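You operate a simulated robot arm through the tools that you are given. There is no shell and no other tool. Be economical: measure what you need, move in short steps, check, and stop when the job is done.

The job below is to be done with a simulated two-armed robot. You get a single attempt, and the scene is never put back.

TASK
Pack the teal can in the wide carton, shut the flaps and carry it to the side table.
Fine: the can stands under the square table; the carton goes on the long table's side table. Set down upright: what you pick out.

Only the result counts: the job must be done as asked and must still hold three seconds after the hand-in. Knocking over, shifting, dropping, spilling or breaking anything else fails it.

THE ROBOT
Two 6-joint arms with two-finger parallel grippers on one trunk, on a base that drives. Base frame: it is fixed to the floor where the robot stands at the start and does not move with it; the origin is under the middle of the robot, x ahead of it, y to its left, z up. Lengths are in mm, angles in degrees, forces in N, time in s.
The left shoulder is at the start at [-77, 177, 832], the right one opposite. With the tool pointing down near the work surface each hand reaches from about 440 to 540 mm from the robot's upright axis, wherever it stands, measured 20 degrees to its own side. Places, roughly: back flap of the wide carton [600, 500, 1000]; carton [600, 400, 800]; cream tray [5500, 2750, 250]; front flap of the wide carton [600, 200, 900]; side table of the long table [600, -2900, 700]. Payload 1.57 kg a hand.
The tool frame of a hand sits at the grasp point between the pads (the TCP): z along the fingers, y along the line on which they close. The tips reach 30 mm beyond it. Largest opening 80 mm; finger width 17, thickness 12; the body of the gripper, 40 by 82 mm, starts 80 mm behind the TCP.
Orientation is that of the tool frame in the base frame, as a unit quaternion [x, y, z, w]. With the fingers straight down and closing along the base's y, the tool's x points along the base's -x, its y along +y and its z along -z.

THE INTERFACE
- The arms move only by the tool jog_arm. It takes "left_rows", "right_rows" or both (then of equal length, played together; a hand with none holds still); each is a list of rows, each a list of 3 entries, a list of its own where there are three numbers: the shift along the tool's x, y, z in units of 20 mm (1.0 is 20 mm), then the turn, a rotation vector about the tool's x, y, z in units of 6 degrees (1.0 is 6 degrees), then the opening, from 0 (shut) to 1 (fully open). In form: [[[x, y, z], [wx, wy, wz], fingers], ...]. A call has 1 to 10 rows; each row shifts and turns the commanded pose from where the row before left it, along the tool's axes as they then stand. A call with a number of a shift or a turn outside -1 to 1 is refused whole. Each row takes 0.2 s and may step no farther than 50 mm and 8.6 degrees from the row before; otherwise, or with a gripper value out of range, the whole call is refused. A pose out of reach is approached as far as the arm can. The call stops where the force on the tool passes 90 N (or 10 N more than at its start, if that is more) or the arm is blocked; 0.2 s more then pass. The fingers move at their own pace (about 72 mm/s each) and stop on an object; they squeeze with about 33 N. The grip force told is the motor's: it shows also when the fingers shut on nothing. Time passes only in rows, and 0.2 s behind the last, so rows that do not move let the fingers close. It gives the time, the measured TCP pose, the force on the tool (base axes), the opening and the grip force at its end, in the units of the frame above (readings bear some noise), with the torque about the TCP (base axes, N m) and any sound that the robot's microphone picked up.
- Cameras (640 x 400 px; columns grow to the right, rows downward): "scene" is now at [28.2, 24.5, 1557.5]; the picture's right is [0.42, -0.91, 0.00], its down [-0.64, -0.30, -0.71] and it looks along [0.64, 0.30, -0.71] (base axes); focal length 275 px, centre (320, 200). "left" rides on the left gripper at [72, 7, -122] in its tool frame; the picture's right is [-0.09, 1.00, 0.00], its down [-0.84, -0.08, -0.54] and it looks along [-0.54, -0.05, 0.84] (tool axes); focal length 238 px, centre (320, 200). "right" rides on the right gripper at [72, -7, -122] in its tool frame; the picture's right is [0.09, 1.00, 0.00], its down [-0.84, 0.08, -0.54] and it looks along [-0.54, 0.05, 0.84] (tool axes); focal length 238 px, centre (320, 200). There is no depth. A picture from a camera that has moved, and an enlarged one, comes with that camera's place and axes in the base frame and with its lens. The place of the scene camera against the robot may be out by one fixed shift of up to 12 mm in any direction.
- snapshot(camera): a new picture of that camera. It takes no simulated time.
- lift_body(by): slides the trunk up (or, below 0, down) by that many mm; the arms and the scene camera ride with it, the base frame stays. It gives what a move gives, with no picture.
- base_move(legs): drives the robot by 1 to 6 legs, each [ahead, left, turn to the left] in mm, mm and degrees, along the robot's own axes; the way and the turn of a leg run together, so that a leg with both is an arc; at most 1500 mm and 180 degrees a leg. The arms and the cameras ride along, it lands a little off, and it stops where it bumps. It gives what a move gives.
- head_to(pan, tilt): turns the head with the scene camera to pan (to the left, within 143 degrees either way) and tilt (down, from -29 to 69), counted from straight ahead of the robot. It gives what a move gives.
- enlarge(camera, box): a new picture of the part [left, top, right, bottom] of that camera's present view, enlarged. It takes no simulated time.
- job_done(): hands the job in; it is judged then, once.

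Work in short steps. Places have to be worked out from the pictures, the camera data and where the tool is seen: move nearer, look again, correct. Check each grasp and each placing, and mend what went wrong. You have 120 turns and 108 pictures in all, those below and enlarged ones among them. Open the grippers and draw the arms clear of the work before you hand the job in, unless the task says otherwise; then end with one line.

The tools are called by a JSON object that holds its "op" and its "data". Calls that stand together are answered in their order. jog_arm: Moves the arms, as the interface text tells. Its arguments: {"type":"object","properties":{"left_rows":{"type":"array"},"right_rows":{"type":"array"}},"required":[]} The other tools are called the same way: lift_body (by) slides the trunk up or down; base_move (legs) drives the base; head_to (pan, tilt) turns the head that bears the scene camera; snapshot (camera) takes a picture; enlarge (camera, box) takes an enlarged picture of a part of a camera's view; job_done () hands the job in.

At the start:

```text
time: 0.0
left_position: [342.6, 360.4, 1288.2]
left_orientation: [-0.001, 1.0, 0.0, 0.001]
left_wrist_force: [-1.2, 0.4, 0.3]
left_torque: [-0.02, 0.02, 0.0]
left_finger_gap: 79.8
left_gripper_force: 0.1
right_position: [346.0, 50.9, 1282.7]
right_orientation: [-0.001, 1.0, 0.0, 0.0]
right_wrist_force: [-0.8, 0.3, -0.5]
right_torque: [0.0, -0.05, -0.03]
right_finger_gap: 79.8
right_gripper_force: 0.0
trunk travel left (down, up): [-275.0, 53.0]
robot x, y, heading: [-4.7, -0.1, 0.1]
head pan, tilt: [24.8, 45.1]
```

scene: 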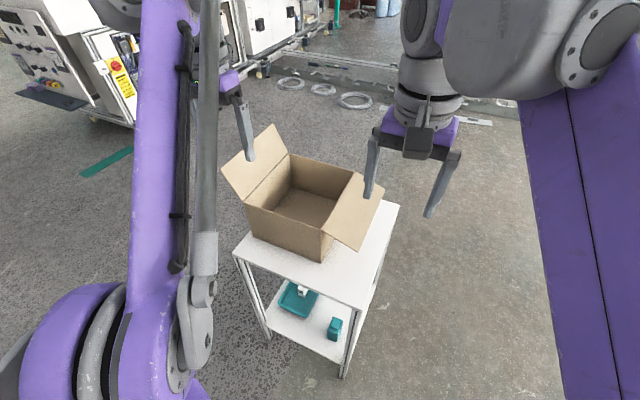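
right: 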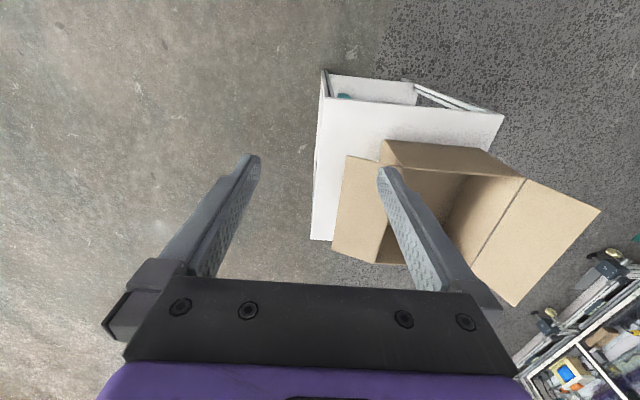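
left: 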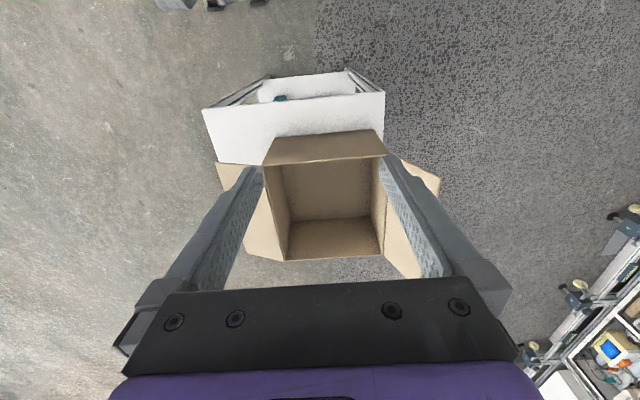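

I'll look closer at the carton table's lower shelf, which holds teal things.

{"op": "enlarge", "data": {"camera": "scene", "box": [220, 120, 420, 390]}}

{"op": "head_to", "data": {"pan": 20, "tilt": 10}}

{"op": "snapshot", "data": {"camera": "scene"}}

{"op": "head_to", "data": {"pan": -80, "tilt": 20}}

{"op": "snapshot", "data": {"camera": "scene"}}

```text
1.48 times, centred on (320, 255) of scene
camera zoom: at [28.2, 24.5, 1557.5], right [0.42, -0.91, 0.0], down [-0.64, -0.3, -0.71], along [0.64, 0.3, -0.71], focal length 408 px, centre (320, 118)
```

zoom: 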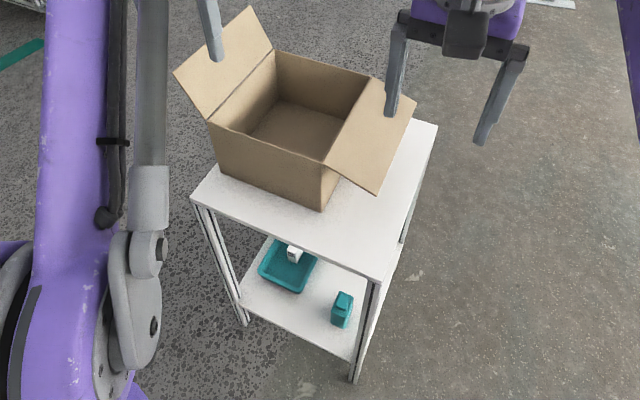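

```text
time: 1.0
left_position: [342.5, 359.3, 1288.8]
left_orientation: [0.0, 1.0, 0.0, -0.001]
left_wrist_force: [-0.3, -0.1, 0.0]
left_torque: [0.03, 0.01, 0.01]
left_finger_gap: 80.0
left_gripper_force: 0.1
right_position: [346.1, 49.4, 1283.5]
right_orientation: [0.001, 1.0, 0.0, 0.0]
right_wrist_force: [0.4, -0.2, 0.4]
right_torque: [-0.02, 0.02, -0.01]
right_finger_gap: 80.0
right_gripper_force: 0.1
trunk travel left (down, up): [-275.0, 53.0]
robot x, y, heading: [-0.9, -1.2, -0.1]
head pan, tilt: [20.0, 10.0]
```

```text
103 pictures are left
camera scene: at [41.9, 22.2, 1612.6], right [0.34, -0.94, 0.0], down [-0.16, -0.06, -0.98], along [0.93, 0.34, -0.17], focal length 275 px, centre (320, 200)
```

scene: 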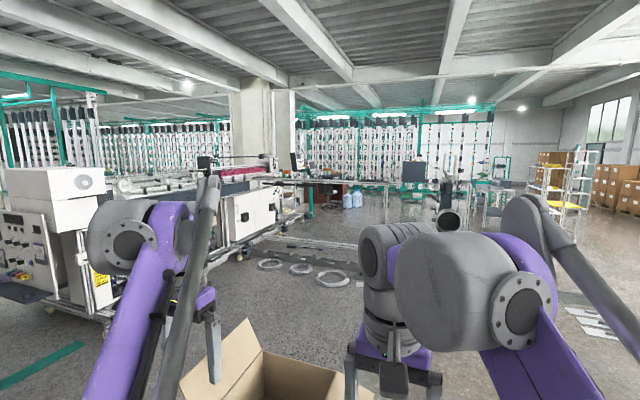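

```text
time: 2.8
left_position: [343.8, 360.2, 1288.9]
left_orientation: [0.0, 1.0, 0.0, 0.0]
left_wrist_force: [0.4, -0.1, -0.1]
left_torque: [0.02, 0.0, -0.04]
left_finger_gap: 79.9
left_gripper_force: 0.0
right_position: [345.7, 51.3, 1283.9]
right_orientation: [0.001, 1.0, 0.001, 0.0]
right_wrist_force: [0.5, -0.2, -0.1]
right_torque: [-0.01, 0.0, 0.0]
right_finger_gap: 80.2
right_gripper_force: 0.1
trunk travel left (down, up): [-275.0, 53.0]
robot x, y, heading: [-3.6, 2.5, 0.2]
head pan, tilt: [-80.0, 20.0]
```

```text
102 pictures are left
camera scene: at [-29.2, -101.3, 1596.4], right [-0.98, -0.17, 0.0], down [-0.06, 0.34, -0.94], along [0.16, -0.93, -0.34], focal length 275 px, centre (320, 200)
```

scene: 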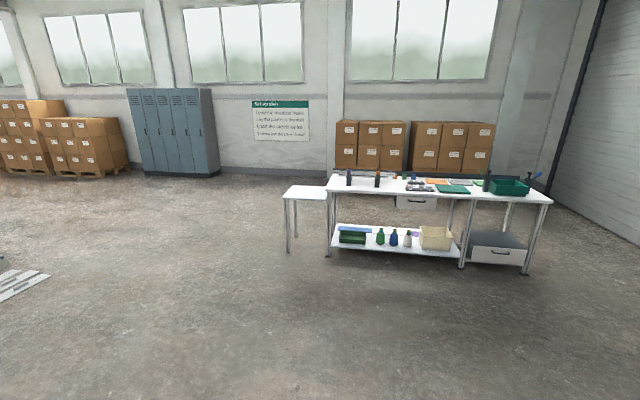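

The long table and its side table are to the right. I read the wall sign and look for other tables.

{"op": "enlarge", "data": {"camera": "scene", "box": [245, 92, 320, 148]}}

{"op": "enlarge", "data": {"camera": "scene", "box": [270, 160, 560, 280]}}

{"op": "head_to", "data": {"pan": -30, "tilt": 10}}

{"op": "snapshot", "data": {"camera": "scene"}}

{"op": "head_to", "data": {"pan": 100, "tilt": 15}}

{"op": "snapshot", "data": {"camera": "scene"}}

{"op": "head_to", "data": {"pan": 140, "tilt": 20}}

{"op": "snapshot", "data": {"camera": "scene"}}

{"op": "head_to", "data": {"pan": -140, "tilt": 20}}

{"op": "snapshot", "data": {"camera": "scene"}}

```text
7.14 times, centred on (282, 120) of scene
camera zoom: at [-29.2, -101.3, 1596.4], right [-0.98, -0.17, 0.0], down [-0.06, 0.34, -0.94], along [0.16, -0.93, -0.34], focal length 1966 px, centre (588, 771)
```

zoom: 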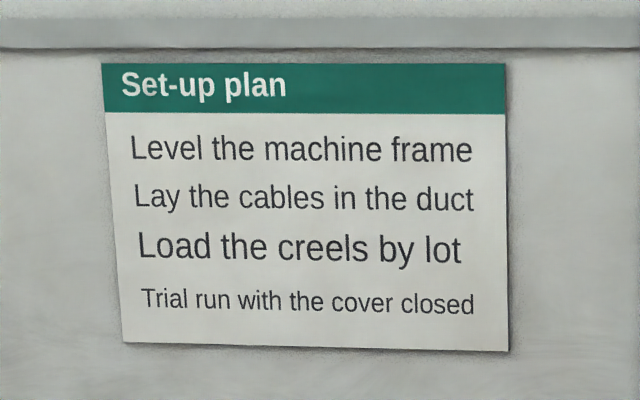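

```text
2.21 times, centred on (415, 220) of scene
camera zoom: at [-29.2, -101.3, 1596.4], right [-0.98, -0.17, 0.0], down [-0.06, 0.34, -0.94], along [0.16, -0.93, -0.34], focal length 608 px, centre (110, 156)
```

zoom: 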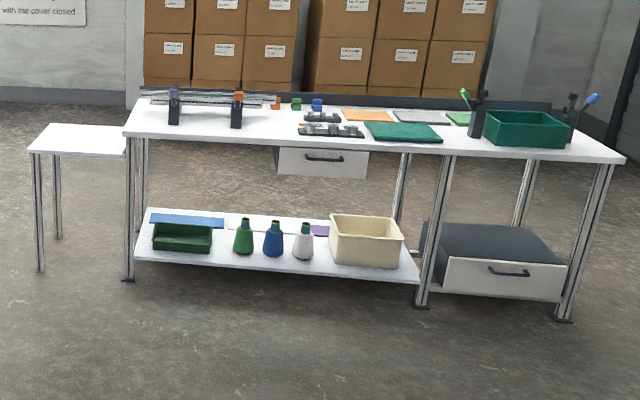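

```text
time: 4.0
left_position: [342.8, 360.7, 1288.2]
left_orientation: [-0.001, 1.0, 0.0, 0.0]
left_wrist_force: [0.4, -0.4, -0.5]
left_torque: [0.01, 0.02, 0.01]
left_finger_gap: 79.8
left_gripper_force: 0.0
right_position: [346.5, 50.7, 1282.7]
right_orientation: [0.0, 1.0, 0.0, -0.001]
right_wrist_force: [0.1, -0.6, -0.3]
right_torque: [0.0, 0.0, 0.02]
right_finger_gap: 80.1
right_gripper_force: 0.0
trunk travel left (down, up): [-275.0, 53.0]
robot x, y, heading: [-1.2, -1.0, -0.1]
head pan, tilt: [-30.0, 10.0]
```

```text
99 pictures are left
camera scene: at [35.0, -56.1, 1612.6], right [-0.5, -0.87, 0.0], down [-0.15, 0.09, -0.98], along [0.85, -0.49, -0.17], focal length 275 px, centre (320, 200)
```

scene: 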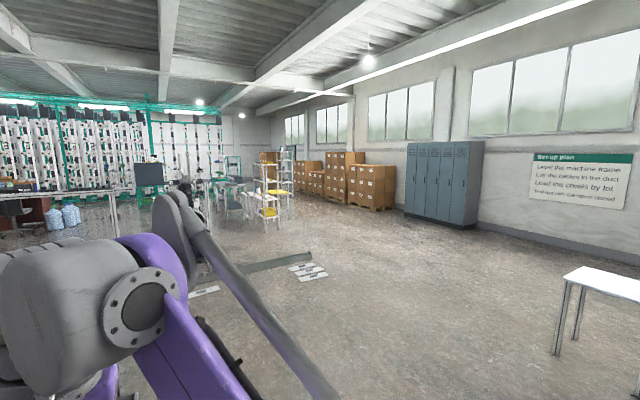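

```text
time: 6.1
left_position: [342.8, 359.0, 1289.1]
left_orientation: [0.0, 1.0, 0.0, 0.001]
left_wrist_force: [-0.6, 0.7, 0.0]
left_torque: [-0.03, -0.01, 0.0]
left_finger_gap: 79.8
left_gripper_force: 0.1
right_position: [346.4, 49.9, 1282.4]
right_orientation: [0.0, 1.0, 0.0, 0.0]
right_wrist_force: [-0.4, -0.7, 0.0]
right_torque: [0.05, -0.01, 0.03]
right_finger_gap: 80.0
right_gripper_force: 0.1
trunk travel left (down, up): [-275.0, 53.0]
robot x, y, heading: [-4.5, 1.3, 0.2]
head pan, tilt: [100.0, 15.0]
```

```text
98 pictures are left
camera scene: at [-61.6, 82.4, 1604.5], right [0.98, 0.17, 0.0], down [0.04, -0.25, -0.97], along [-0.17, 0.95, -0.26], focal length 275 px, centre (320, 200)
```

scene: 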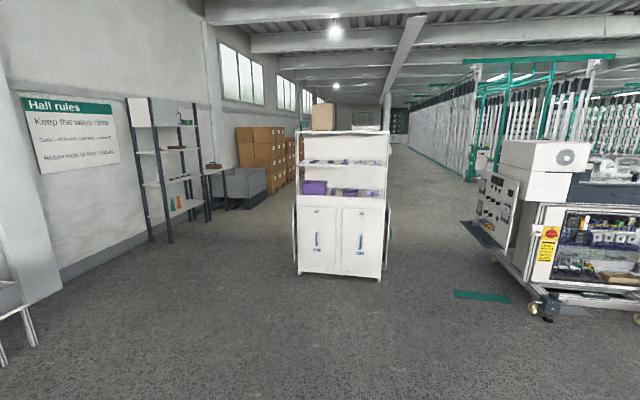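

```text
time: 7.1
left_position: [344.4, 358.8, 1290.2]
left_orientation: [0.0, 1.0, 0.0, 0.0]
left_wrist_force: [0.4, 0.1, 0.6]
left_torque: [-0.01, 0.0, 0.01]
left_finger_gap: 79.9
left_gripper_force: 0.1
right_position: [346.7, 49.9, 1282.1]
right_orientation: [0.0, 1.0, 0.001, 0.001]
right_wrist_force: [0.7, 0.6, 0.0]
right_torque: [0.02, 0.0, 0.0]
right_finger_gap: 80.2
right_gripper_force: 0.0
trunk travel left (down, up): [-275.0, 53.0]
robot x, y, heading: [-0.9, -0.6, 0.2]
head pan, tilt: [140.0, 20.0]
```

```text
97 pictures are left
camera scene: at [-116.8, 50.3, 1596.4], right [0.64, 0.77, 0.0], down [0.26, -0.22, -0.94], along [-0.72, 0.6, -0.34], focal length 275 px, centre (320, 200)
```

scene: 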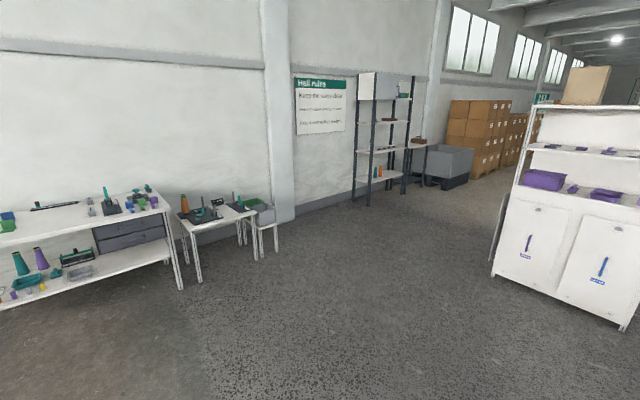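

```text
time: 11.0
left_position: [343.4, 360.2, 1288.9]
left_orientation: [0.0, 1.0, 0.0, -0.001]
left_wrist_force: [0.0, -0.5, 0.2]
left_torque: [-0.02, 0.0, -0.02]
left_finger_gap: 80.0
left_gripper_force: 0.0
right_position: [345.9, 50.5, 1282.9]
right_orientation: [0.0, 1.0, 0.001, 0.0]
right_wrist_force: [0.1, 0.4, 0.6]
right_torque: [0.0, 0.01, -0.01]
right_finger_gap: 79.8
right_gripper_force: 0.0
trunk travel left (down, up): [-275.0, 53.0]
robot x, y, heading: [1.8, -1.6, 0.1]
head pan, tilt: [-140.0, 20.0]
```

```text
96 pictures are left
camera scene: at [-116.8, -69.5, 1596.4], right [-0.64, 0.77, 0.0], down [0.26, 0.22, -0.94], along [-0.72, -0.6, -0.34], focal length 275 px, centre (320, 200)
```

scene: 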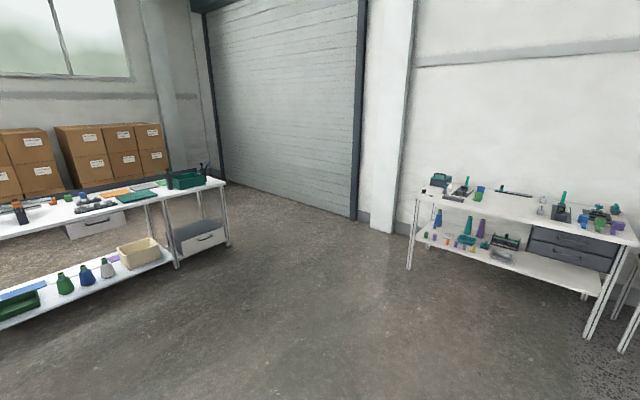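

I look toward the cream tray's place, and at the hall rules.

{"op": "head_to", "data": {"pan": 26, "tilt": 10}}

{"op": "enlarge", "data": {"camera": "scene", "box": [270, 150, 430, 250]}}

{"op": "head_to", "data": {"pan": -10, "tilt": 10}}

{"op": "enlarge", "data": {"camera": "scene", "box": [150, 140, 470, 340]}}

```text
time: 13.5
left_position: [342.5, 359.7, 1288.8]
left_orientation: [-0.001, 1.0, 0.0, 0.0]
left_wrist_force: [0.0, 0.1, -0.2]
left_torque: [-0.03, 0.03, 0.02]
left_finger_gap: 80.1
left_gripper_force: 0.0
right_position: [346.1, 50.3, 1282.7]
right_orientation: [0.001, 1.0, -0.001, 0.001]
right_wrist_force: [0.3, 0.5, 0.1]
right_torque: [-0.02, -0.01, -0.02]
right_finger_gap: 80.4
right_gripper_force: 0.0
trunk travel left (down, up): [-275.0, 53.0]
robot x, y, heading: [-0.3, 1.7, -0.0]
head pan, tilt: [26.0, 10.0]
```

```text
4.00 times, centred on (350, 200) of scene
camera zoom: at [38.1, 31.1, 1612.6], right [0.44, -0.9, 0.0], down [-0.16, -0.08, -0.98], along [0.89, 0.43, -0.17], focal length 1101 px, centre (200, 200)
```

zoom: 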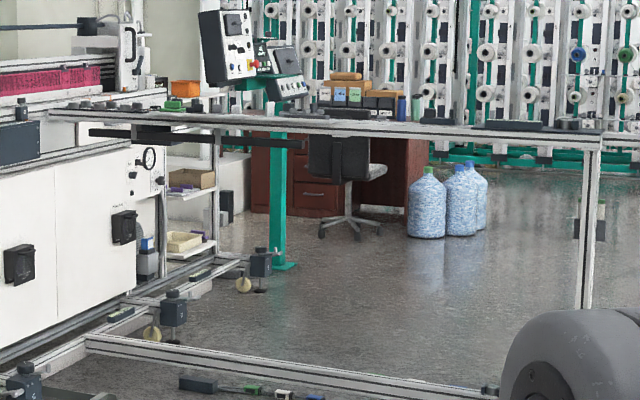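

```text
time: 14.5
left_position: [344.0, 359.3, 1288.3]
left_orientation: [0.0, 1.0, 0.0, 0.0]
left_wrist_force: [-0.4, -0.3, 0.0]
left_torque: [0.02, -0.02, 0.01]
left_finger_gap: 80.1
left_gripper_force: 0.0
right_position: [346.5, 51.8, 1283.4]
right_orientation: [0.0, 1.0, 0.001, 0.0]
right_wrist_force: [-0.2, 0.4, 0.6]
right_torque: [0.03, 0.02, 0.0]
right_finger_gap: 80.0
right_gripper_force: 0.1
trunk travel left (down, up): [-275.0, 53.0]
robot x, y, heading: [-2.1, -1.6, -0.1]
head pan, tilt: [-10.0, 10.0]
```

```text
2.00 times, centred on (310, 240) of scene
camera zoom: at [46.1, -25.7, 1612.6], right [-0.17, -0.98, 0.0], down [-0.17, 0.03, -0.98], along [0.97, -0.17, -0.17], focal length 551 px, centre (340, 120)
```

zoom: 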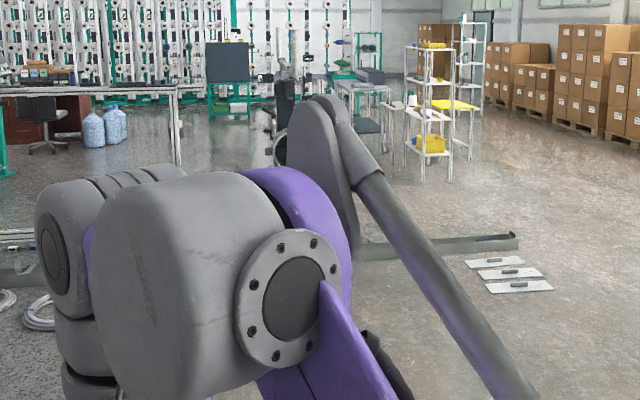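

The cream tray is just scenery; the carton's own table must be the square one, with the teal can on its lower shelf. I take precise close views for triangulation.

{"op": "head_to", "data": {"pan": 25, "tilt": 55}}

{"op": "enlarge", "data": {"camera": "scene", "box": [200, 60, 420, 200]}}

{"op": "enlarge", "data": {"camera": "left", "box": [190, 60, 450, 280]}}

{"op": "enlarge", "data": {"camera": "scene", "box": [220, 180, 420, 320]}}

```text
time: 15.7
left_position: [342.0, 360.0, 1288.8]
left_orientation: [0.0, 1.0, 0.0, 0.0]
left_wrist_force: [1.2, 0.2, 0.3]
left_torque: [-0.01, -0.03, 0.01]
left_finger_gap: 80.0
left_gripper_force: 0.0
right_position: [346.8, 50.8, 1281.9]
right_orientation: [0.0, 1.0, 0.001, -0.001]
right_wrist_force: [0.4, -0.2, -0.1]
right_torque: [-0.01, 0.0, -0.03]
right_finger_gap: 80.0
right_gripper_force: 0.1
trunk travel left (down, up): [-275.0, 53.0]
robot x, y, heading: [-2.0, 0.3, 0.2]
head pan, tilt: [25.0, 55.0]
```

```text
2.86 times, centred on (310, 130) of scene
camera zoom: at [19.9, 20.8, 1544.3], right [0.42, -0.91, 0.0], down [-0.74, -0.35, -0.57], along [0.52, 0.24, -0.82], focal length 786 px, centre (349, 400)
```

zoom: 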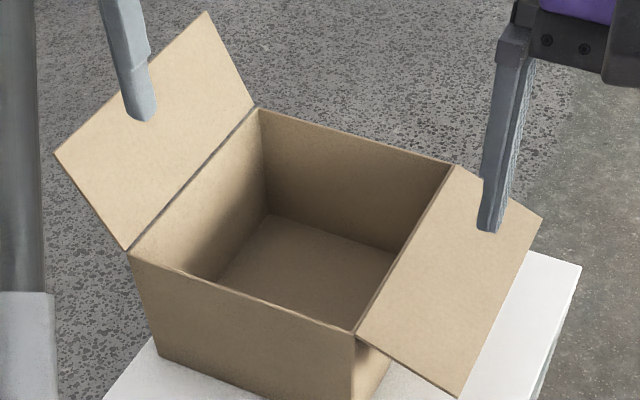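

```text
1.82 times, centred on (320, 170) of left
camera zoom: at [270.6, 365.5, 1410.6], right [0.09, 1.0, 0.0], down [0.84, -0.08, 0.54], along [0.54, -0.05, -0.84], focal length 433 px, centre (320, 254)
```

zoom: 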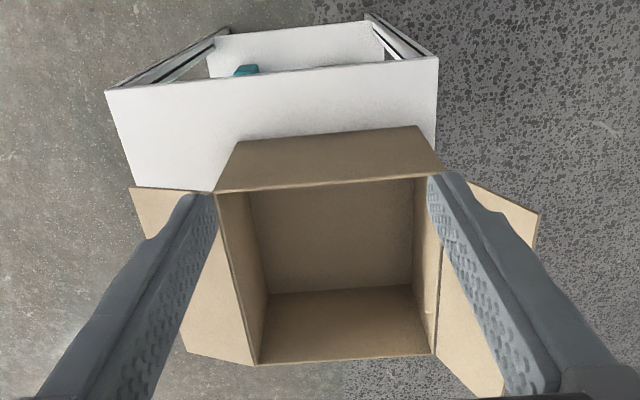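

```text
2.86 times, centred on (320, 250) of scene
camera zoom: at [19.9, 20.8, 1544.3], right [0.42, -0.91, 0.0], down [-0.74, -0.35, -0.57], along [0.52, 0.24, -0.82], focal length 786 px, centre (320, 57)
```

zoom: 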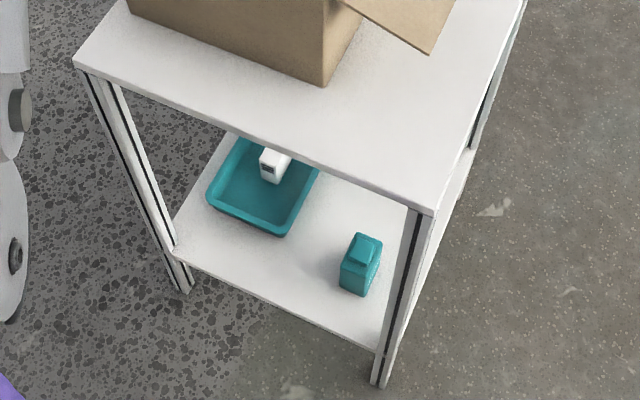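

Triangulated: carton rim x 471–751, y 223–487, z≈949; table top z≈780, x 375–830, y 53–504 (square); flaps on ±y sides; can near (470,150) on the shelf. I check my own base footprint by looking down.

{"op": "head_to", "data": {"pan": 0, "tilt": 69}}

{"op": "snapshot", "data": {"camera": "scene"}}

{"op": "head_to", "data": {"pan": 60, "tilt": 69}}

{"op": "snapshot", "data": {"camera": "scene"}}

```text
time: 16.6
left_position: [342.9, 361.2, 1288.2]
left_orientation: [0.001, 1.0, 0.0, 0.0]
left_wrist_force: [-0.8, 0.2, -0.3]
left_torque: [-0.01, 0.02, 0.0]
left_finger_gap: 79.8
left_gripper_force: 0.0
right_position: [346.1, 50.5, 1283.8]
right_orientation: [-0.001, 1.0, 0.001, 0.0]
right_wrist_force: [0.4, 0.4, -1.2]
right_torque: [0.0, 0.03, -0.01]
right_finger_gap: 79.9
right_gripper_force: 0.2
trunk travel left (down, up): [-275.0, 53.0]
robot x, y, heading: [-3.0, -2.1, -0.1]
head pan, tilt: [0.0, 68.8]
```

```text
90 pictures are left
camera scene: at [10.5, -9.6, 1528.8], right [0.0, -1.0, 0.0], down [-0.93, 0.0, -0.36], along [0.36, 0.0, -0.93], focal length 275 px, centre (320, 200)
```

scene: 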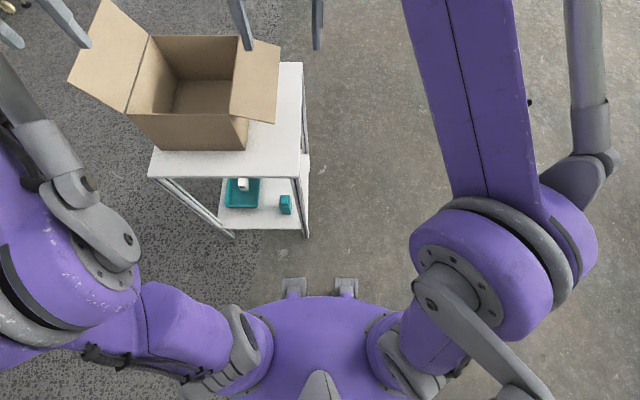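

```text
time: 17.9
left_position: [344.6, 359.4, 1289.3]
left_orientation: [0.0, 1.0, 0.0, 0.0]
left_wrist_force: [0.2, -0.1, 0.6]
left_torque: [-0.02, -0.01, 0.02]
left_finger_gap: 80.2
left_gripper_force: 0.0
right_position: [345.8, 51.5, 1282.6]
right_orientation: [-0.001, 1.0, 0.0, -0.001]
right_wrist_force: [0.2, -0.6, 0.1]
right_torque: [-0.01, -0.01, 0.01]
right_finger_gap: 80.2
right_gripper_force: 0.1
trunk travel left (down, up): [-275.0, 53.0]
robot x, y, heading: [2.8, -3.7, 0.0]
head pan, tilt: [60.0, 68.8]
```

```text
89 pictures are left
camera scene: at [-17.5, 38.8, 1528.8], right [0.87, -0.5, 0.0], down [-0.47, -0.81, -0.36], along [0.18, 0.31, -0.93], focal length 275 px, centre (320, 200)
```

scene: 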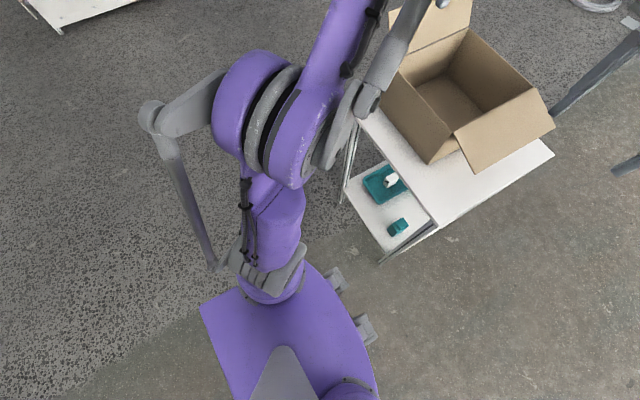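

My base front reaches about x=150, so there is room. I back off 350 mm and lower the trunk to set up the right arm for reaching under the table top.

{"op": "base_move", "data": {"legs": [[-350, 0, 0]]}}

{"op": "lift_body", "data": {"by": -270}}

{"op": "jog_arm", "data": {"right_rows": [[[0, 0, 1], [0, -1, 0], 1], [[0, 0, 1], [0, -1, 0], 1], [[0, 0, 1], [0, -1, 0], 1], [[0, 0, 1], [0, -1, 0], 1], [[0, 0, 1], [0, -1, 0], 1], [[0, 0, 1], [0, -1, 0], 1], [[0, 0, 1], [0, -1, 0], 1], [[1, 0, 1], [0, 0, 0], 1], [[1, 0, 1], [0, 0, 0], 1], [[1, 0, 1], [0, 0, 0], 1]]}}

```text
time: 20.1
left_position: [-4.3, 359.4, 1288.9]
left_orientation: [0.0, 1.0, 0.0, 0.0]
left_wrist_force: [-0.3, 0.3, 0.3]
left_torque: [-0.02, -0.02, -0.01]
left_finger_gap: 79.9
left_gripper_force: 0.0
right_position: [-0.1, 51.2, 1282.7]
right_orientation: [0.0, 1.0, 0.0, 0.0]
right_wrist_force: [-0.4, -0.1, 0.4]
right_torque: [0.01, 0.0, 0.0]
right_finger_gap: 80.0
right_gripper_force: 0.2
trunk travel left (down, up): [-275.0, 53.0]
robot x, y, heading: [-347.6, -0.0, -0.0]
head pan, tilt: [60.0, 68.8]
```

```text
time: 22.9
left_position: [-4.3, 359.6, 1019.2]
left_orientation: [-0.001, 1.0, 0.0, 0.0]
left_wrist_force: [-0.4, 0.4, 1.5]
left_torque: [-0.04, 0.01, -0.01]
left_finger_gap: 79.8
left_gripper_force: 0.0
right_position: [-1.2, 50.3, 1012.7]
right_orientation: [-0.001, 1.0, 0.0, -0.001]
right_wrist_force: [0.6, 0.4, -0.9]
right_torque: [0.02, 0.03, 0.01]
right_finger_gap: 80.0
right_gripper_force: 0.0
trunk travel left (down, up): [-5.0, 323.0]
robot x, y, heading: [-347.9, 2.6, 0.1]
head pan, tilt: [60.0, 68.8]
```

```text
time: 25.1
left_position: [-3.0, 360.2, 1018.1]
left_orientation: [0.001, 1.0, 0.0, 0.0]
left_wrist_force: [0.1, -0.2, 0.1]
left_torque: [0.0, 0.01, 0.02]
left_finger_gap: 79.9
left_gripper_force: 0.1
right_position: [35.4, 51.0, 797.5]
right_orientation: [0.001, 0.934, 0.0, 0.358]
right_wrist_force: [-0.7, 0.7, -0.4]
right_torque: [-0.01, 0.01, 0.01]
right_finger_gap: 80.1
right_gripper_force: 0.0
trunk travel left (down, up): [-5.0, 323.0]
robot x, y, heading: [-348.7, 0.9, 0.0]
head pan, tilt: [60.0, 68.8]
```

The tilt works (42°). I keep lowering the right hand in free space in front of the table, shifting it toward its own side.

{"op": "jog_arm", "data": {"right_rows": [[[0.9, -0.5, 1], [0, 0, 0], 1], [[0.9, -0.5, 1], [0, 0, 0], 1], [[0.9, -0.5, 1], [0, 0, 0], 1], [[0.9, -0.5, 1], [0, 0, 0], 1], [[0.9, -0.5, 1], [0, 0, 0], 1], [[0.9, -0.5, 1], [0, 0, 0], 1], [[0.9, -0.5, 1], [0, 0, 0], 1], [[0.9, -0.5, 1], [0, 0, 0], 1], [[0.9, -0.5, 1], [0, 0, 0], 1], [[0.9, -0.5, 1], [0, 0, 0], 1]]}}

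{"op": "jog_arm", "data": {"right_rows": [[[0.9, 0, 1], [0, 0, 0], 1], [[0.9, 0, 1], [0, 0, 0], 1], [[0.9, 0, 1], [0, 0, 0], 1], [[0.9, 0, 1], [0, 0, 0], 1], [[0.9, 0, 1], [0, 0, 0], 1], [[0.9, 0, 1], [0, 0, 0], 1], [[0.9, 0, 1], [0, 0, 0], 1], [[0.9, 0, 1], [0, 0, 0], 1]]}}

{"op": "snapshot", "data": {"camera": "right"}}

{"op": "head_to", "data": {"pan": 10, "tilt": 45}}

{"op": "snapshot", "data": {"camera": "scene"}}

```text
time: 27.3
left_position: [-4.6, 359.8, 1019.1]
left_orientation: [0.001, 1.0, 0.001, 0.0]
left_wrist_force: [-0.8, -0.5, 0.2]
left_torque: [-0.03, 0.0, 0.0]
left_finger_gap: 79.9
left_gripper_force: 0.1
right_position: [37.8, -49.7, 528.5]
right_orientation: [0.001, 0.933, 0.0, 0.359]
right_wrist_force: [0.5, -0.2, 0.2]
right_torque: [0.01, 0.02, 0.01]
right_finger_gap: 80.2
right_gripper_force: 0.0
trunk travel left (down, up): [-5.0, 323.0]
robot x, y, heading: [-343.5, -1.8, -0.1]
head pan, tilt: [60.0, 68.8]
```

```text
time: 29.1
left_position: [-3.4, 360.0, 1018.5]
left_orientation: [0.001, 1.0, 0.0, 0.0]
left_wrist_force: [-1.0, 0.3, -0.1]
left_torque: [0.0, 0.05, 0.0]
left_finger_gap: 80.2
left_gripper_force: 0.1
right_position: [116.2, -26.3, 377.3]
right_orientation: [0.001, 0.934, 0.0, 0.358]
right_wrist_force: [-0.4, 0.0, -0.5]
right_torque: [0.01, -0.03, 0.03]
right_finger_gap: 80.3
right_gripper_force: 0.1
right hand out of reach, approached as far as the arm can: row 2, 3, 4, 5, 6, 7, 8
trunk travel left (down, up): [-5.0, 323.0]
robot x, y, heading: [-344.9, -1.8, -0.0]
head pan, tilt: [60.0, 68.8]
```

```text
88 pictures are left
camera right: at [-19.4, -31.5, 420.3], right [-0.07, 1.0, -0.06], down [0.26, 0.08, 0.96], along [0.96, 0.05, -0.27], focal length 238 px, centre (320, 200)
```

right: 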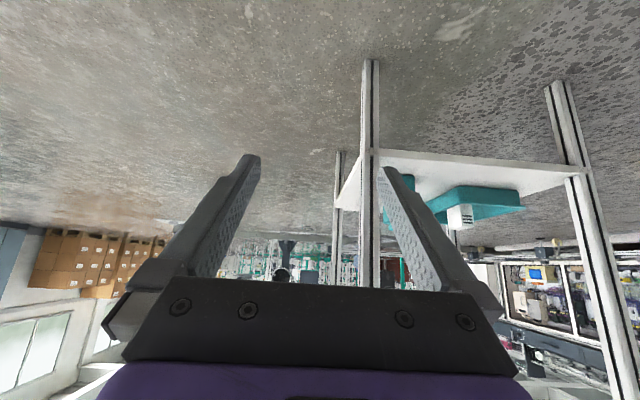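

```text
time: 30.2
left_position: [-4.5, 359.7, 1018.4]
left_orientation: [0.0, 1.0, -0.001, 0.0]
left_wrist_force: [-0.1, -0.3, 0.0]
left_torque: [0.0, -0.03, -0.01]
left_finger_gap: 80.1
left_gripper_force: 0.1
right_position: [115.5, -26.1, 378.5]
right_orientation: [0.001, 0.934, -0.001, 0.357]
right_wrist_force: [1.0, 0.2, 0.7]
right_torque: [0.04, 0.05, 0.0]
right_finger_gap: 80.1
right_gripper_force: 0.0
trunk travel left (down, up): [-5.0, 323.0]
robot x, y, heading: [-346.3, 1.5, -0.1]
head pan, tilt: [10.0, 45.0]
```

```text
87 pictures are left
camera scene: at [-262.8, 4.7, 1283.0], right [0.17, -0.98, 0.0], down [-0.7, -0.12, -0.71], along [0.7, 0.12, -0.71], focal length 275 px, centre (320, 200)
```

scene: 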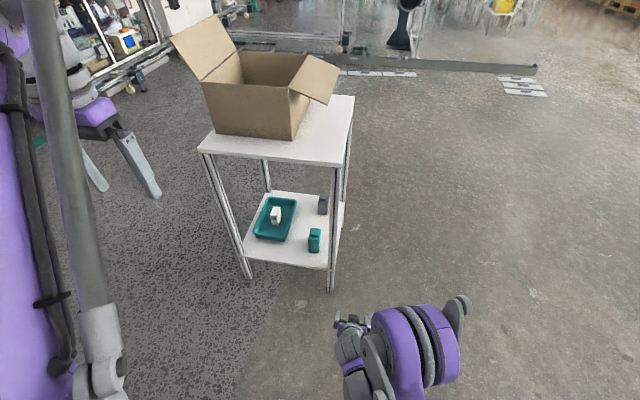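

The low reach fails so close to the body, so I extend the hand forward (still clear of the table at x=375) and see where it goes.

{"op": "jog_arm", "data": {"right_rows": [[[-1, 0, 0.9], [0, 0, 0], 1], [[-1, 0, 0.9], [0, 0, 0], 1], [[-1, 0, 0.9], [0, 0, 0], 1], [[-1, 0, 0.9], [0, 0, 0], 1]]}}

```text
time: 31.2
left_position: [-3.4, 358.9, 1017.9]
left_orientation: [0.0, 1.0, 0.0, -0.001]
left_wrist_force: [0.9, -0.5, 0.6]
left_torque: [0.02, 0.0, 0.01]
left_finger_gap: 79.9
left_gripper_force: 0.1
right_position: [223.3, -25.6, 378.4]
right_orientation: [0.001, 0.933, 0.0, 0.359]
right_wrist_force: [-0.1, 0.8, 0.9]
right_torque: [-0.02, -0.01, -0.04]
right_finger_gap: 80.2
right_gripper_force: 0.0
trunk travel left (down, up): [-5.0, 323.0]
robot x, y, heading: [-344.0, -2.4, -0.0]
head pan, tilt: [10.0, 45.0]
```

The commanded pose follows the measured one; the reach is fine here. Now lower.

{"op": "jog_arm", "data": {"right_rows": [[[0.9, 0, 1], [0, 0, 0], 1], [[0.9, 0, 1], [0, 0, 0], 1], [[0.9, 0, 1], [0, 0, 0], 1], [[0.9, 0, 1], [0, 0, 0], 1]]}}

{"op": "snapshot", "data": {"camera": "right"}}

{"op": "enlarge", "data": {"camera": "scene", "box": [220, 170, 380, 300]}}

```text
time: 32.2
left_position: [-3.7, 359.8, 1019.1]
left_orientation: [0.001, 1.0, 0.0, 0.001]
left_wrist_force: [0.1, -0.5, -0.2]
left_torque: [0.05, -0.01, -0.01]
left_finger_gap: 80.4
left_gripper_force: 0.0
right_position: [222.7, -25.3, 270.4]
right_orientation: [0.0, 0.934, 0.0, 0.358]
right_wrist_force: [0.4, -0.6, 0.9]
right_torque: [0.0, -0.02, 0.04]
right_finger_gap: 80.2
right_gripper_force: 0.2
trunk travel left (down, up): [-5.0, 323.0]
robot x, y, heading: [-346.5, -1.2, -0.1]
head pan, tilt: [10.0, 45.0]
```

```text
86 pictures are left
camera right: at [87.2, -31.3, 312.6], right [-0.07, 1.0, -0.06], down [0.26, 0.08, 0.96], along [0.96, 0.05, -0.26], focal length 238 px, centre (320, 200)
```

right: 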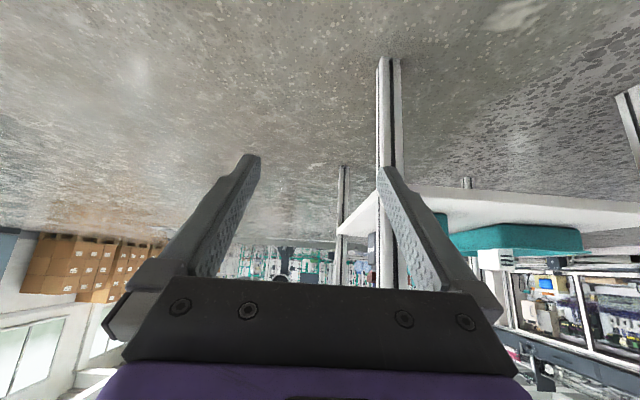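

```text
3.08 times, centred on (300, 235) of scene
camera zoom: at [-262.6, 4.6, 1283.0], right [0.17, -0.98, 0.0], down [-0.7, -0.12, -0.71], along [0.7, 0.12, -0.71], focal length 847 px, centre (382, 92)
```

zoom: 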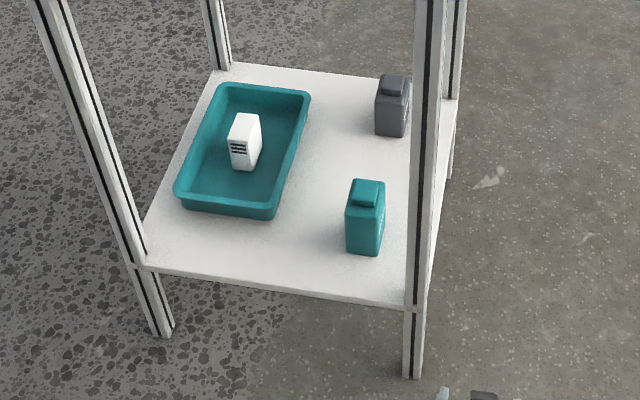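

Shelf top is at z≈205, the teal can's front face at x≈457, centred at y≈158, about 50 wide and 100 tall plus cap. I slide the base left 183 mm so the hand lines up, then look.

{"op": "base_move", "data": {"legs": [[0, 183, 0]]}}

{"op": "snapshot", "data": {"camera": "right"}}

{"op": "snapshot", "data": {"camera": "scene"}}

```text
time: 34.5
left_position: [-3.7, 540.5, 1019.2]
left_orientation: [0.002, 1.0, 0.001, -0.001]
left_wrist_force: [-0.5, -0.5, 0.1]
left_torque: [0.02, -0.01, -0.01]
left_finger_gap: 80.0
left_gripper_force: 0.1
right_position: [221.9, 155.6, 269.8]
right_orientation: [0.001, 0.934, 0.0, 0.358]
right_wrist_force: [-0.5, 0.8, -1.2]
right_torque: [0.0, -0.01, 0.02]
right_finger_gap: 79.8
right_gripper_force: 0.0
trunk travel left (down, up): [-5.0, 323.0]
robot x, y, heading: [-344.4, 182.5, -0.1]
head pan, tilt: [10.0, 45.0]
```

```text
84 pictures are left
camera right: at [87.4, 149.3, 312.9], right [-0.07, 1.0, -0.06], down [0.26, 0.08, 0.96], along [0.96, 0.05, -0.26], focal length 238 px, centre (320, 200)
```

right: 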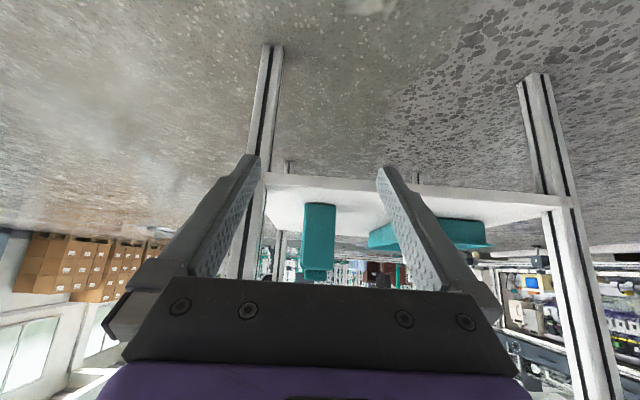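

```text
83 pictures are left
camera scene: at [-262.3, 186.2, 1283.0], right [0.17, -0.99, 0.0], down [-0.7, -0.12, -0.71], along [0.7, 0.12, -0.71], focal length 275 px, centre (320, 200)
```

scene: 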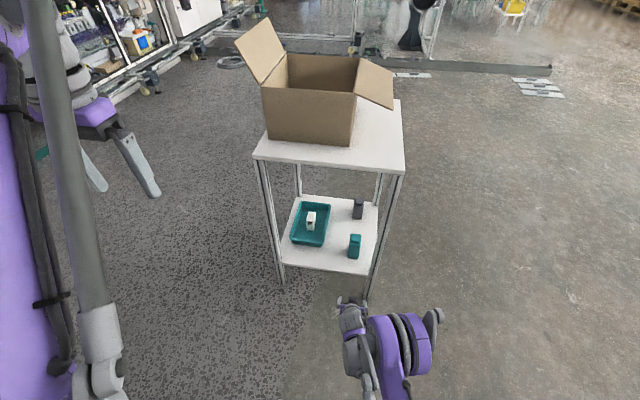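

The hand camera puts the can at about y 168, x≈460–470, shelf top z≈213. I drive 140 ahead and 11 left, then re-look.

{"op": "base_move", "data": {"legs": [[140, 11, 0]]}}

{"op": "snapshot", "data": {"camera": "right"}}

{"op": "enlarge", "data": {"camera": "scene", "box": [240, 230, 420, 380]}}

```text
time: 35.8
left_position: [137.3, 550.7, 1018.3]
left_orientation: [0.003, 1.0, 0.0, 0.0]
left_wrist_force: [0.7, -0.3, 0.1]
left_torque: [0.0, 0.05, 0.04]
left_finger_gap: 80.0
left_gripper_force: 0.0
right_position: [362.1, 163.9, 270.8]
right_orientation: [0.002, 0.933, 0.0, 0.359]
right_wrist_force: [0.5, -1.0, 0.2]
right_torque: [0.0, 0.0, -0.03]
right_finger_gap: 80.0
right_gripper_force: 0.0
trunk travel left (down, up): [-5.0, 323.0]
robot x, y, heading: [-208.2, 192.9, 0.0]
head pan, tilt: [10.0, 45.0]
```

```text
82 pictures are left
camera right: at [227.4, 159.4, 312.7], right [-0.06, 1.0, -0.06], down [0.26, 0.08, 0.96], along [0.96, 0.05, -0.26], focal length 238 px, centre (320, 200)
```

right: 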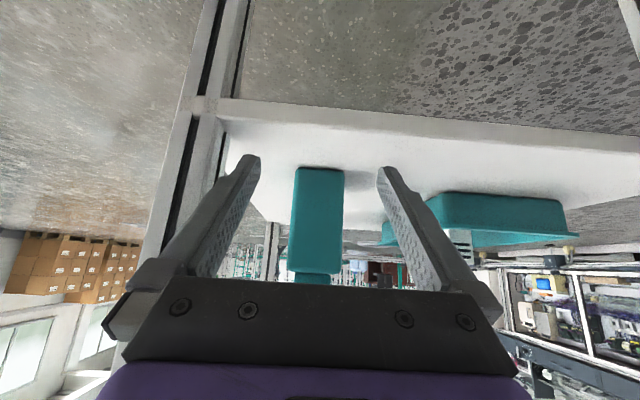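

```text
2.67 times, centred on (330, 305) of scene
camera zoom: at [-121.9, 196.4, 1283.0], right [0.17, -0.99, 0.0], down [-0.7, -0.12, -0.71], along [0.7, 0.12, -0.71], focal length 734 px, centre (293, -80)
```

zoom: 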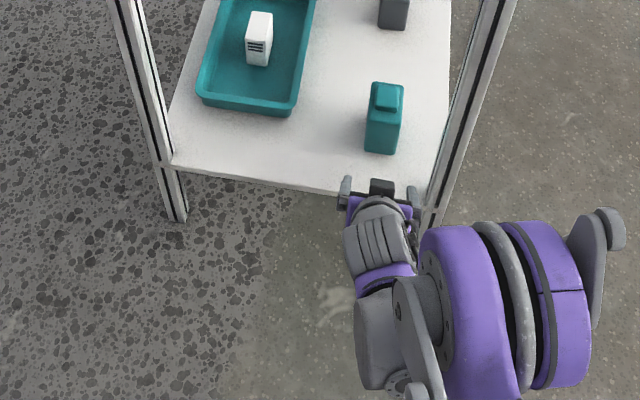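

The can's front face is now at x≈456, y≈169, base z≈216. The hand needs 5 mm more left and about 115 ahead; I drive 95 first.

{"op": "base_move", "data": {"legs": [[95, 5, 0]]}}

{"op": "snapshot", "data": {"camera": "right"}}

{"op": "snapshot", "data": {"camera": "scene"}}

```text
time: 36.9
left_position: [233.7, 555.7, 1019.0]
left_orientation: [0.002, 1.0, 0.0, 0.0]
left_wrist_force: [0.2, 0.5, -0.2]
left_torque: [-0.02, 0.03, -0.01]
left_finger_gap: 80.1
left_gripper_force: 0.0
right_position: [456.7, 169.9, 270.8]
right_orientation: [0.002, 0.934, 0.0, 0.359]
right_wrist_force: [-0.1, -0.2, -0.3]
right_torque: [-0.02, 0.0, 0.03]
right_finger_gap: 79.8
right_gripper_force: 0.0
trunk travel left (down, up): [-5.0, 323.0]
robot x, y, heading: [-112.8, 196.9, -0.3]
head pan, tilt: [10.0, 45.0]
```

```text
80 pictures are left
camera right: at [322.0, 164.1, 312.7], right [-0.06, 1.0, -0.06], down [0.26, 0.08, 0.96], along [0.96, 0.05, -0.26], focal length 238 px, centre (320, 200)
```

right: 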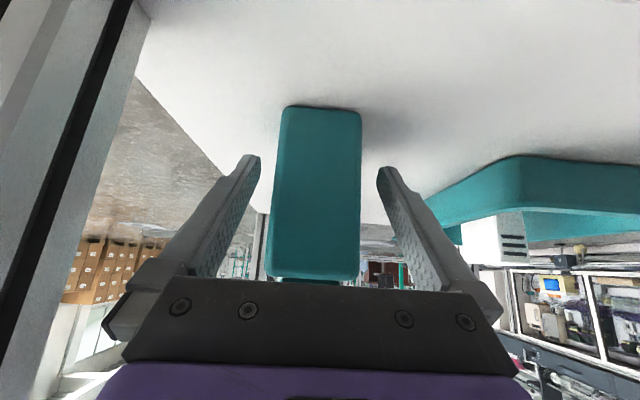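

```text
79 pictures are left
camera scene: at [-27.1, 201.0, 1283.0], right [0.17, -0.99, 0.0], down [-0.7, -0.12, -0.71], along [0.7, 0.12, -0.71], focal length 275 px, centre (320, 200)
```

scene: 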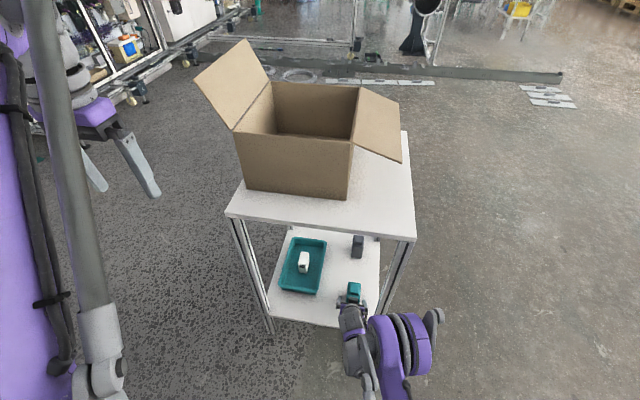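

Well centred (can y≈168, hand 170). I jog 22 mm ahead and close the fingers.

{"op": "jog_arm", "data": {"right_rows": [[[-0.8, 0, 0.72], [0, 0, 0], 1], [[0, 0, 0], [0, 0, 0], 0.6], [[0, 0, 0], [0, 0, 0], 0.4], [[0, 0, 0], [0, 0, 0], 0], [[0, 0, 0], [0, 0, 0], 0], [[0, 0, 0], [0, 0, 0], 0]]}}

{"op": "snapshot", "data": {"camera": "right"}}

```text
time: 38.3
left_position: [231.7, 554.6, 1018.6]
left_orientation: [0.002, 1.0, 0.001, 0.0]
left_wrist_force: [-0.6, 0.0, -1.4]
left_torque: [0.04, 0.02, -0.03]
left_finger_gap: 79.9
left_gripper_force: 0.0
right_position: [478.8, 169.6, 270.8]
right_orientation: [0.002, 0.934, 0.0, 0.359]
right_wrist_force: [0.2, -0.6, -0.9]
right_torque: [-0.11, 0.03, -0.03]
right_finger_gap: 49.9
right_gripper_force: 33.1
trunk travel left (down, up): [-5.0, 323.0]
robot x, y, heading: [-116.1, 195.7, -0.3]
head pan, tilt: [10.0, 45.0]
```

```text
78 pictures are left
camera right: at [343.3, 164.2, 312.8], right [-0.06, 1.0, -0.06], down [0.26, 0.08, 0.96], along [0.96, 0.05, -0.26], focal length 238 px, centre (320, 200)
```

right: 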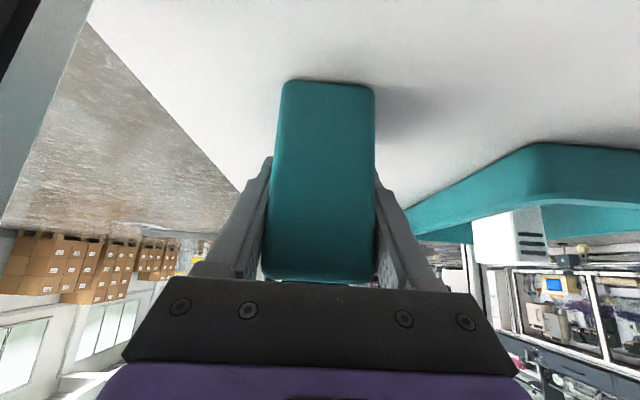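

Gripped at 50 mm with 33 N. I lift a little and check the load.

{"op": "jog_arm", "data": {"right_rows": [[[-0.35, 0, -0.39], [0, 0, 0], 0], [[-0.45, 0, -0.5], [0, 0, 0], 0], [[-0.45, 0, -0.5], [0, 0, 0], 0], [[-0.45, 0, -0.5], [0, 0, 0], 0]]}}

{"op": "snapshot", "data": {"camera": "right"}}

```text
time: 39.3
left_position: [232.4, 555.0, 1018.4]
left_orientation: [0.002, 1.0, 0.0, 0.0]
left_wrist_force: [-0.5, -0.9, 0.7]
left_torque: [-0.02, -0.01, -0.01]
left_finger_gap: 80.0
left_gripper_force: 0.1
right_position: [478.4, 169.1, 321.5]
right_orientation: [0.002, 0.934, 0.0, 0.358]
right_wrist_force: [0.2, 0.4, -3.6]
right_torque: [-0.02, -0.02, 0.0]
right_finger_gap: 49.7
right_gripper_force: 33.3
trunk travel left (down, up): [-5.0, 323.0]
robot x, y, heading: [-110.3, 196.3, -0.4]
head pan, tilt: [10.0, 45.0]
```

```text
77 pictures are left
camera right: at [343.4, 163.8, 363.5], right [-0.06, 1.0, -0.06], down [0.26, 0.08, 0.96], along [0.96, 0.05, -0.26], focal length 238 px, centre (320, 200)
```

right: 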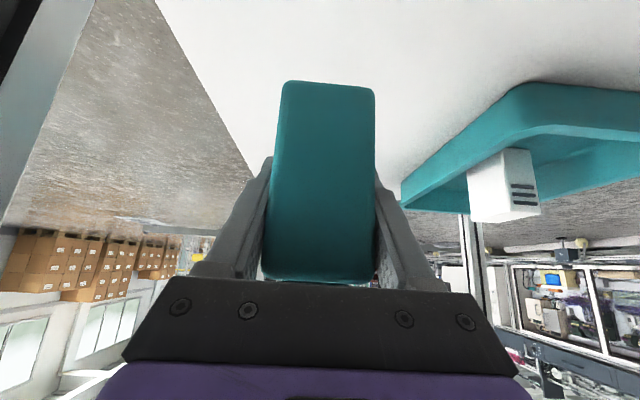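

Held and clear. I back out from under the table, then raise the trunk fully.

{"op": "base_move", "data": {"legs": [[-350, 0, 0]]}}

{"op": "lift_body", "data": {"by": 320}}

{"op": "jog_arm", "data": {"right_rows": [[[-0.9, 0, -1], [0, 0, 0], 0], [[-0.9, 0, -1], [0, 0, 0], 0], [[-0.9, 0, -1], [0, 0, 0], 0], [[-0.9, 0, -1], [0, 0, 0], 0], [[-0.9, 0, -1], [0, 0, 0], 0], [[-0.9, 0, -1], [0, 0, 0], 0], [[-0.9, 0, -1], [0, 0, 0], 0], [[-0.9, 0, -1], [0, 0, 0], 0], [[-0.9, 0, -1], [0, 0, 0], 0], [[-0.9, 0, -1], [0, 0, 0], 0]]}}

{"op": "jog_arm", "data": {"right_rows": [[[-0.9, 0, -1], [0, 0, 0], 0], [[-0.9, 0, -1], [0, 0, 0], 0], [[-0.9, 0, -1], [0, 0, 0], 0], [[-0.9, 0, -1], [0, 0, 0], 0], [[-0.9, 0, -1], [0, 0, 0], 0], [[-0.9, 0, -1], [0, 0, 0], 0]]}}

```text
time: 41.6
left_position: [-117.1, 556.9, 1019.1]
left_orientation: [0.0, 1.0, 0.0, 0.0]
left_wrist_force: [-0.8, -0.6, -0.4]
left_torque: [0.0, 0.0, 0.02]
left_finger_gap: 80.1
left_gripper_force: 0.0
right_position: [130.6, 171.3, 320.8]
right_orientation: [0.001, 0.934, 0.001, 0.358]
right_wrist_force: [0.4, 0.0, -3.8]
right_torque: [-0.02, -0.02, 0.01]
right_finger_gap: 49.7
right_gripper_force: 32.8
trunk travel left (down, up): [-5.0, 323.0]
robot x, y, heading: [-461.1, 198.2, -0.1]
head pan, tilt: [10.0, 45.0]
```

```text
time: 44.8
left_position: [-115.0, 556.8, 1338.8]
left_orientation: [0.001, 1.0, 0.001, 0.0]
left_wrist_force: [-0.5, -0.2, -0.2]
left_torque: [0.0, 0.01, 0.0]
left_finger_gap: 80.0
left_gripper_force: 0.1
right_position: [129.9, 171.1, 640.6]
right_orientation: [0.001, 0.933, 0.0, 0.359]
right_wrist_force: [0.1, 0.2, -4.5]
right_torque: [-0.05, -0.04, 0.01]
right_finger_gap: 49.7
right_gripper_force: 32.5
trunk travel left (down, up): [-325.0, 3.0]
robot x, y, heading: [-461.6, 198.7, 0.1]
head pan, tilt: [10.0, 45.0]
```

```text
time: 47.0
left_position: [-115.9, 556.9, 1339.2]
left_orientation: [0.001, 1.0, -0.001, 0.0]
left_wrist_force: [0.3, -1.2, 1.2]
left_torque: [-0.03, 0.0, -0.02]
left_finger_gap: 79.9
left_gripper_force: 0.0
right_position: [130.7, 171.1, 910.2]
right_orientation: [0.002, 0.934, 0.0, 0.358]
right_wrist_force: [0.1, 0.3, -3.4]
right_torque: [0.0, -0.03, 0.04]
right_finger_gap: 50.2
right_gripper_force: 32.9
trunk travel left (down, up): [-325.0, 3.0]
robot x, y, heading: [-462.3, 197.3, -0.2]
head pan, tilt: [10.0, 45.0]
```

```text
time: 48.4
left_position: [-117.3, 556.5, 1339.4]
left_orientation: [0.001, 1.0, 0.0, 0.0]
left_wrist_force: [-0.4, 0.3, 0.4]
left_torque: [0.02, -0.03, -0.01]
left_finger_gap: 80.0
left_gripper_force: 0.1
right_position: [130.3, 170.8, 1072.1]
right_orientation: [0.0, 0.934, 0.001, 0.358]
right_wrist_force: [0.5, 0.0, -2.8]
right_torque: [0.01, -0.01, -0.01]
right_finger_gap: 50.0
right_gripper_force: 32.6
trunk travel left (down, up): [-325.0, 3.0]
robot x, y, heading: [-459.1, 199.6, -0.3]
head pan, tilt: [10.0, 45.0]
```

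Can at z 1072, bottom near 1018, above the rim. I drive left then ahead to put the can over the carton at about (675, 355).

{"op": "base_move", "data": {"legs": [[0, 184, 0], [470, 0, 0]]}}

{"op": "snapshot", "data": {"camera": "right"}}

{"op": "head_to", "data": {"pan": 0, "tilt": 50}}

{"op": "snapshot", "data": {"camera": "scene"}}

```text
time: 53.0
left_position: [349.7, 739.7, 1338.6]
left_orientation: [0.003, 1.0, 0.0, 0.001]
left_wrist_force: [-0.2, 0.2, 0.1]
left_torque: [0.01, 0.0, 0.03]
left_finger_gap: 80.2
left_gripper_force: 0.1
right_position: [595.9, 353.6, 1071.4]
right_orientation: [0.002, 0.934, 0.0, 0.358]
right_wrist_force: [-0.8, 0.0, -2.8]
right_torque: [0.02, 0.03, -0.04]
right_finger_gap: 50.0
right_gripper_force: 33.1
trunk travel left (down, up): [-325.0, 3.0]
robot x, y, heading: [3.7, 382.6, -0.2]
head pan, tilt: [10.0, 45.0]
```

```text
76 pictures are left
camera right: at [461.5, 348.4, 1113.7], right [-0.06, 1.0, -0.06], down [0.26, 0.08, 0.96], along [0.96, 0.05, -0.26], focal length 238 px, centre (320, 200)
```

right: 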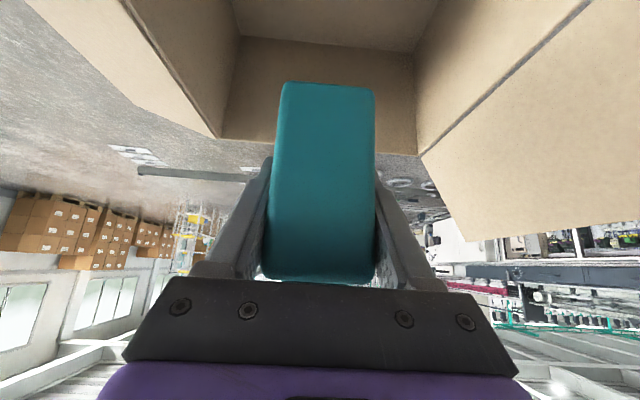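

```text
time: 53.7
left_position: [351.4, 739.5, 1338.9]
left_orientation: [0.003, 1.0, 0.0, 0.001]
left_wrist_force: [0.4, -0.6, -0.3]
left_torque: [-0.01, 0.0, -0.01]
left_finger_gap: 79.7
left_gripper_force: 0.1
right_position: [598.0, 353.3, 1071.3]
right_orientation: [0.003, 0.934, -0.001, 0.358]
right_wrist_force: [1.0, -1.0, -2.8]
right_torque: [0.0, 0.03, -0.02]
right_finger_gap: 49.8
right_gripper_force: 33.1
trunk travel left (down, up): [-325.0, 3.0]
robot x, y, heading: [5.9, 380.7, -0.4]
head pan, tilt: [0.0, 50.0]
```

```text
75 pictures are left
camera scene: at [35.8, 371.8, 1603.7], right [0.0, -1.0, 0.0], down [-0.77, 0.0, -0.64], along [0.64, 0.0, -0.77], focal length 275 px, centre (320, 200)
```

scene: 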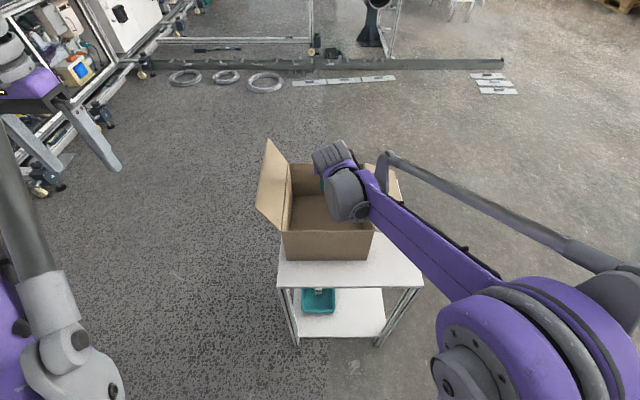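

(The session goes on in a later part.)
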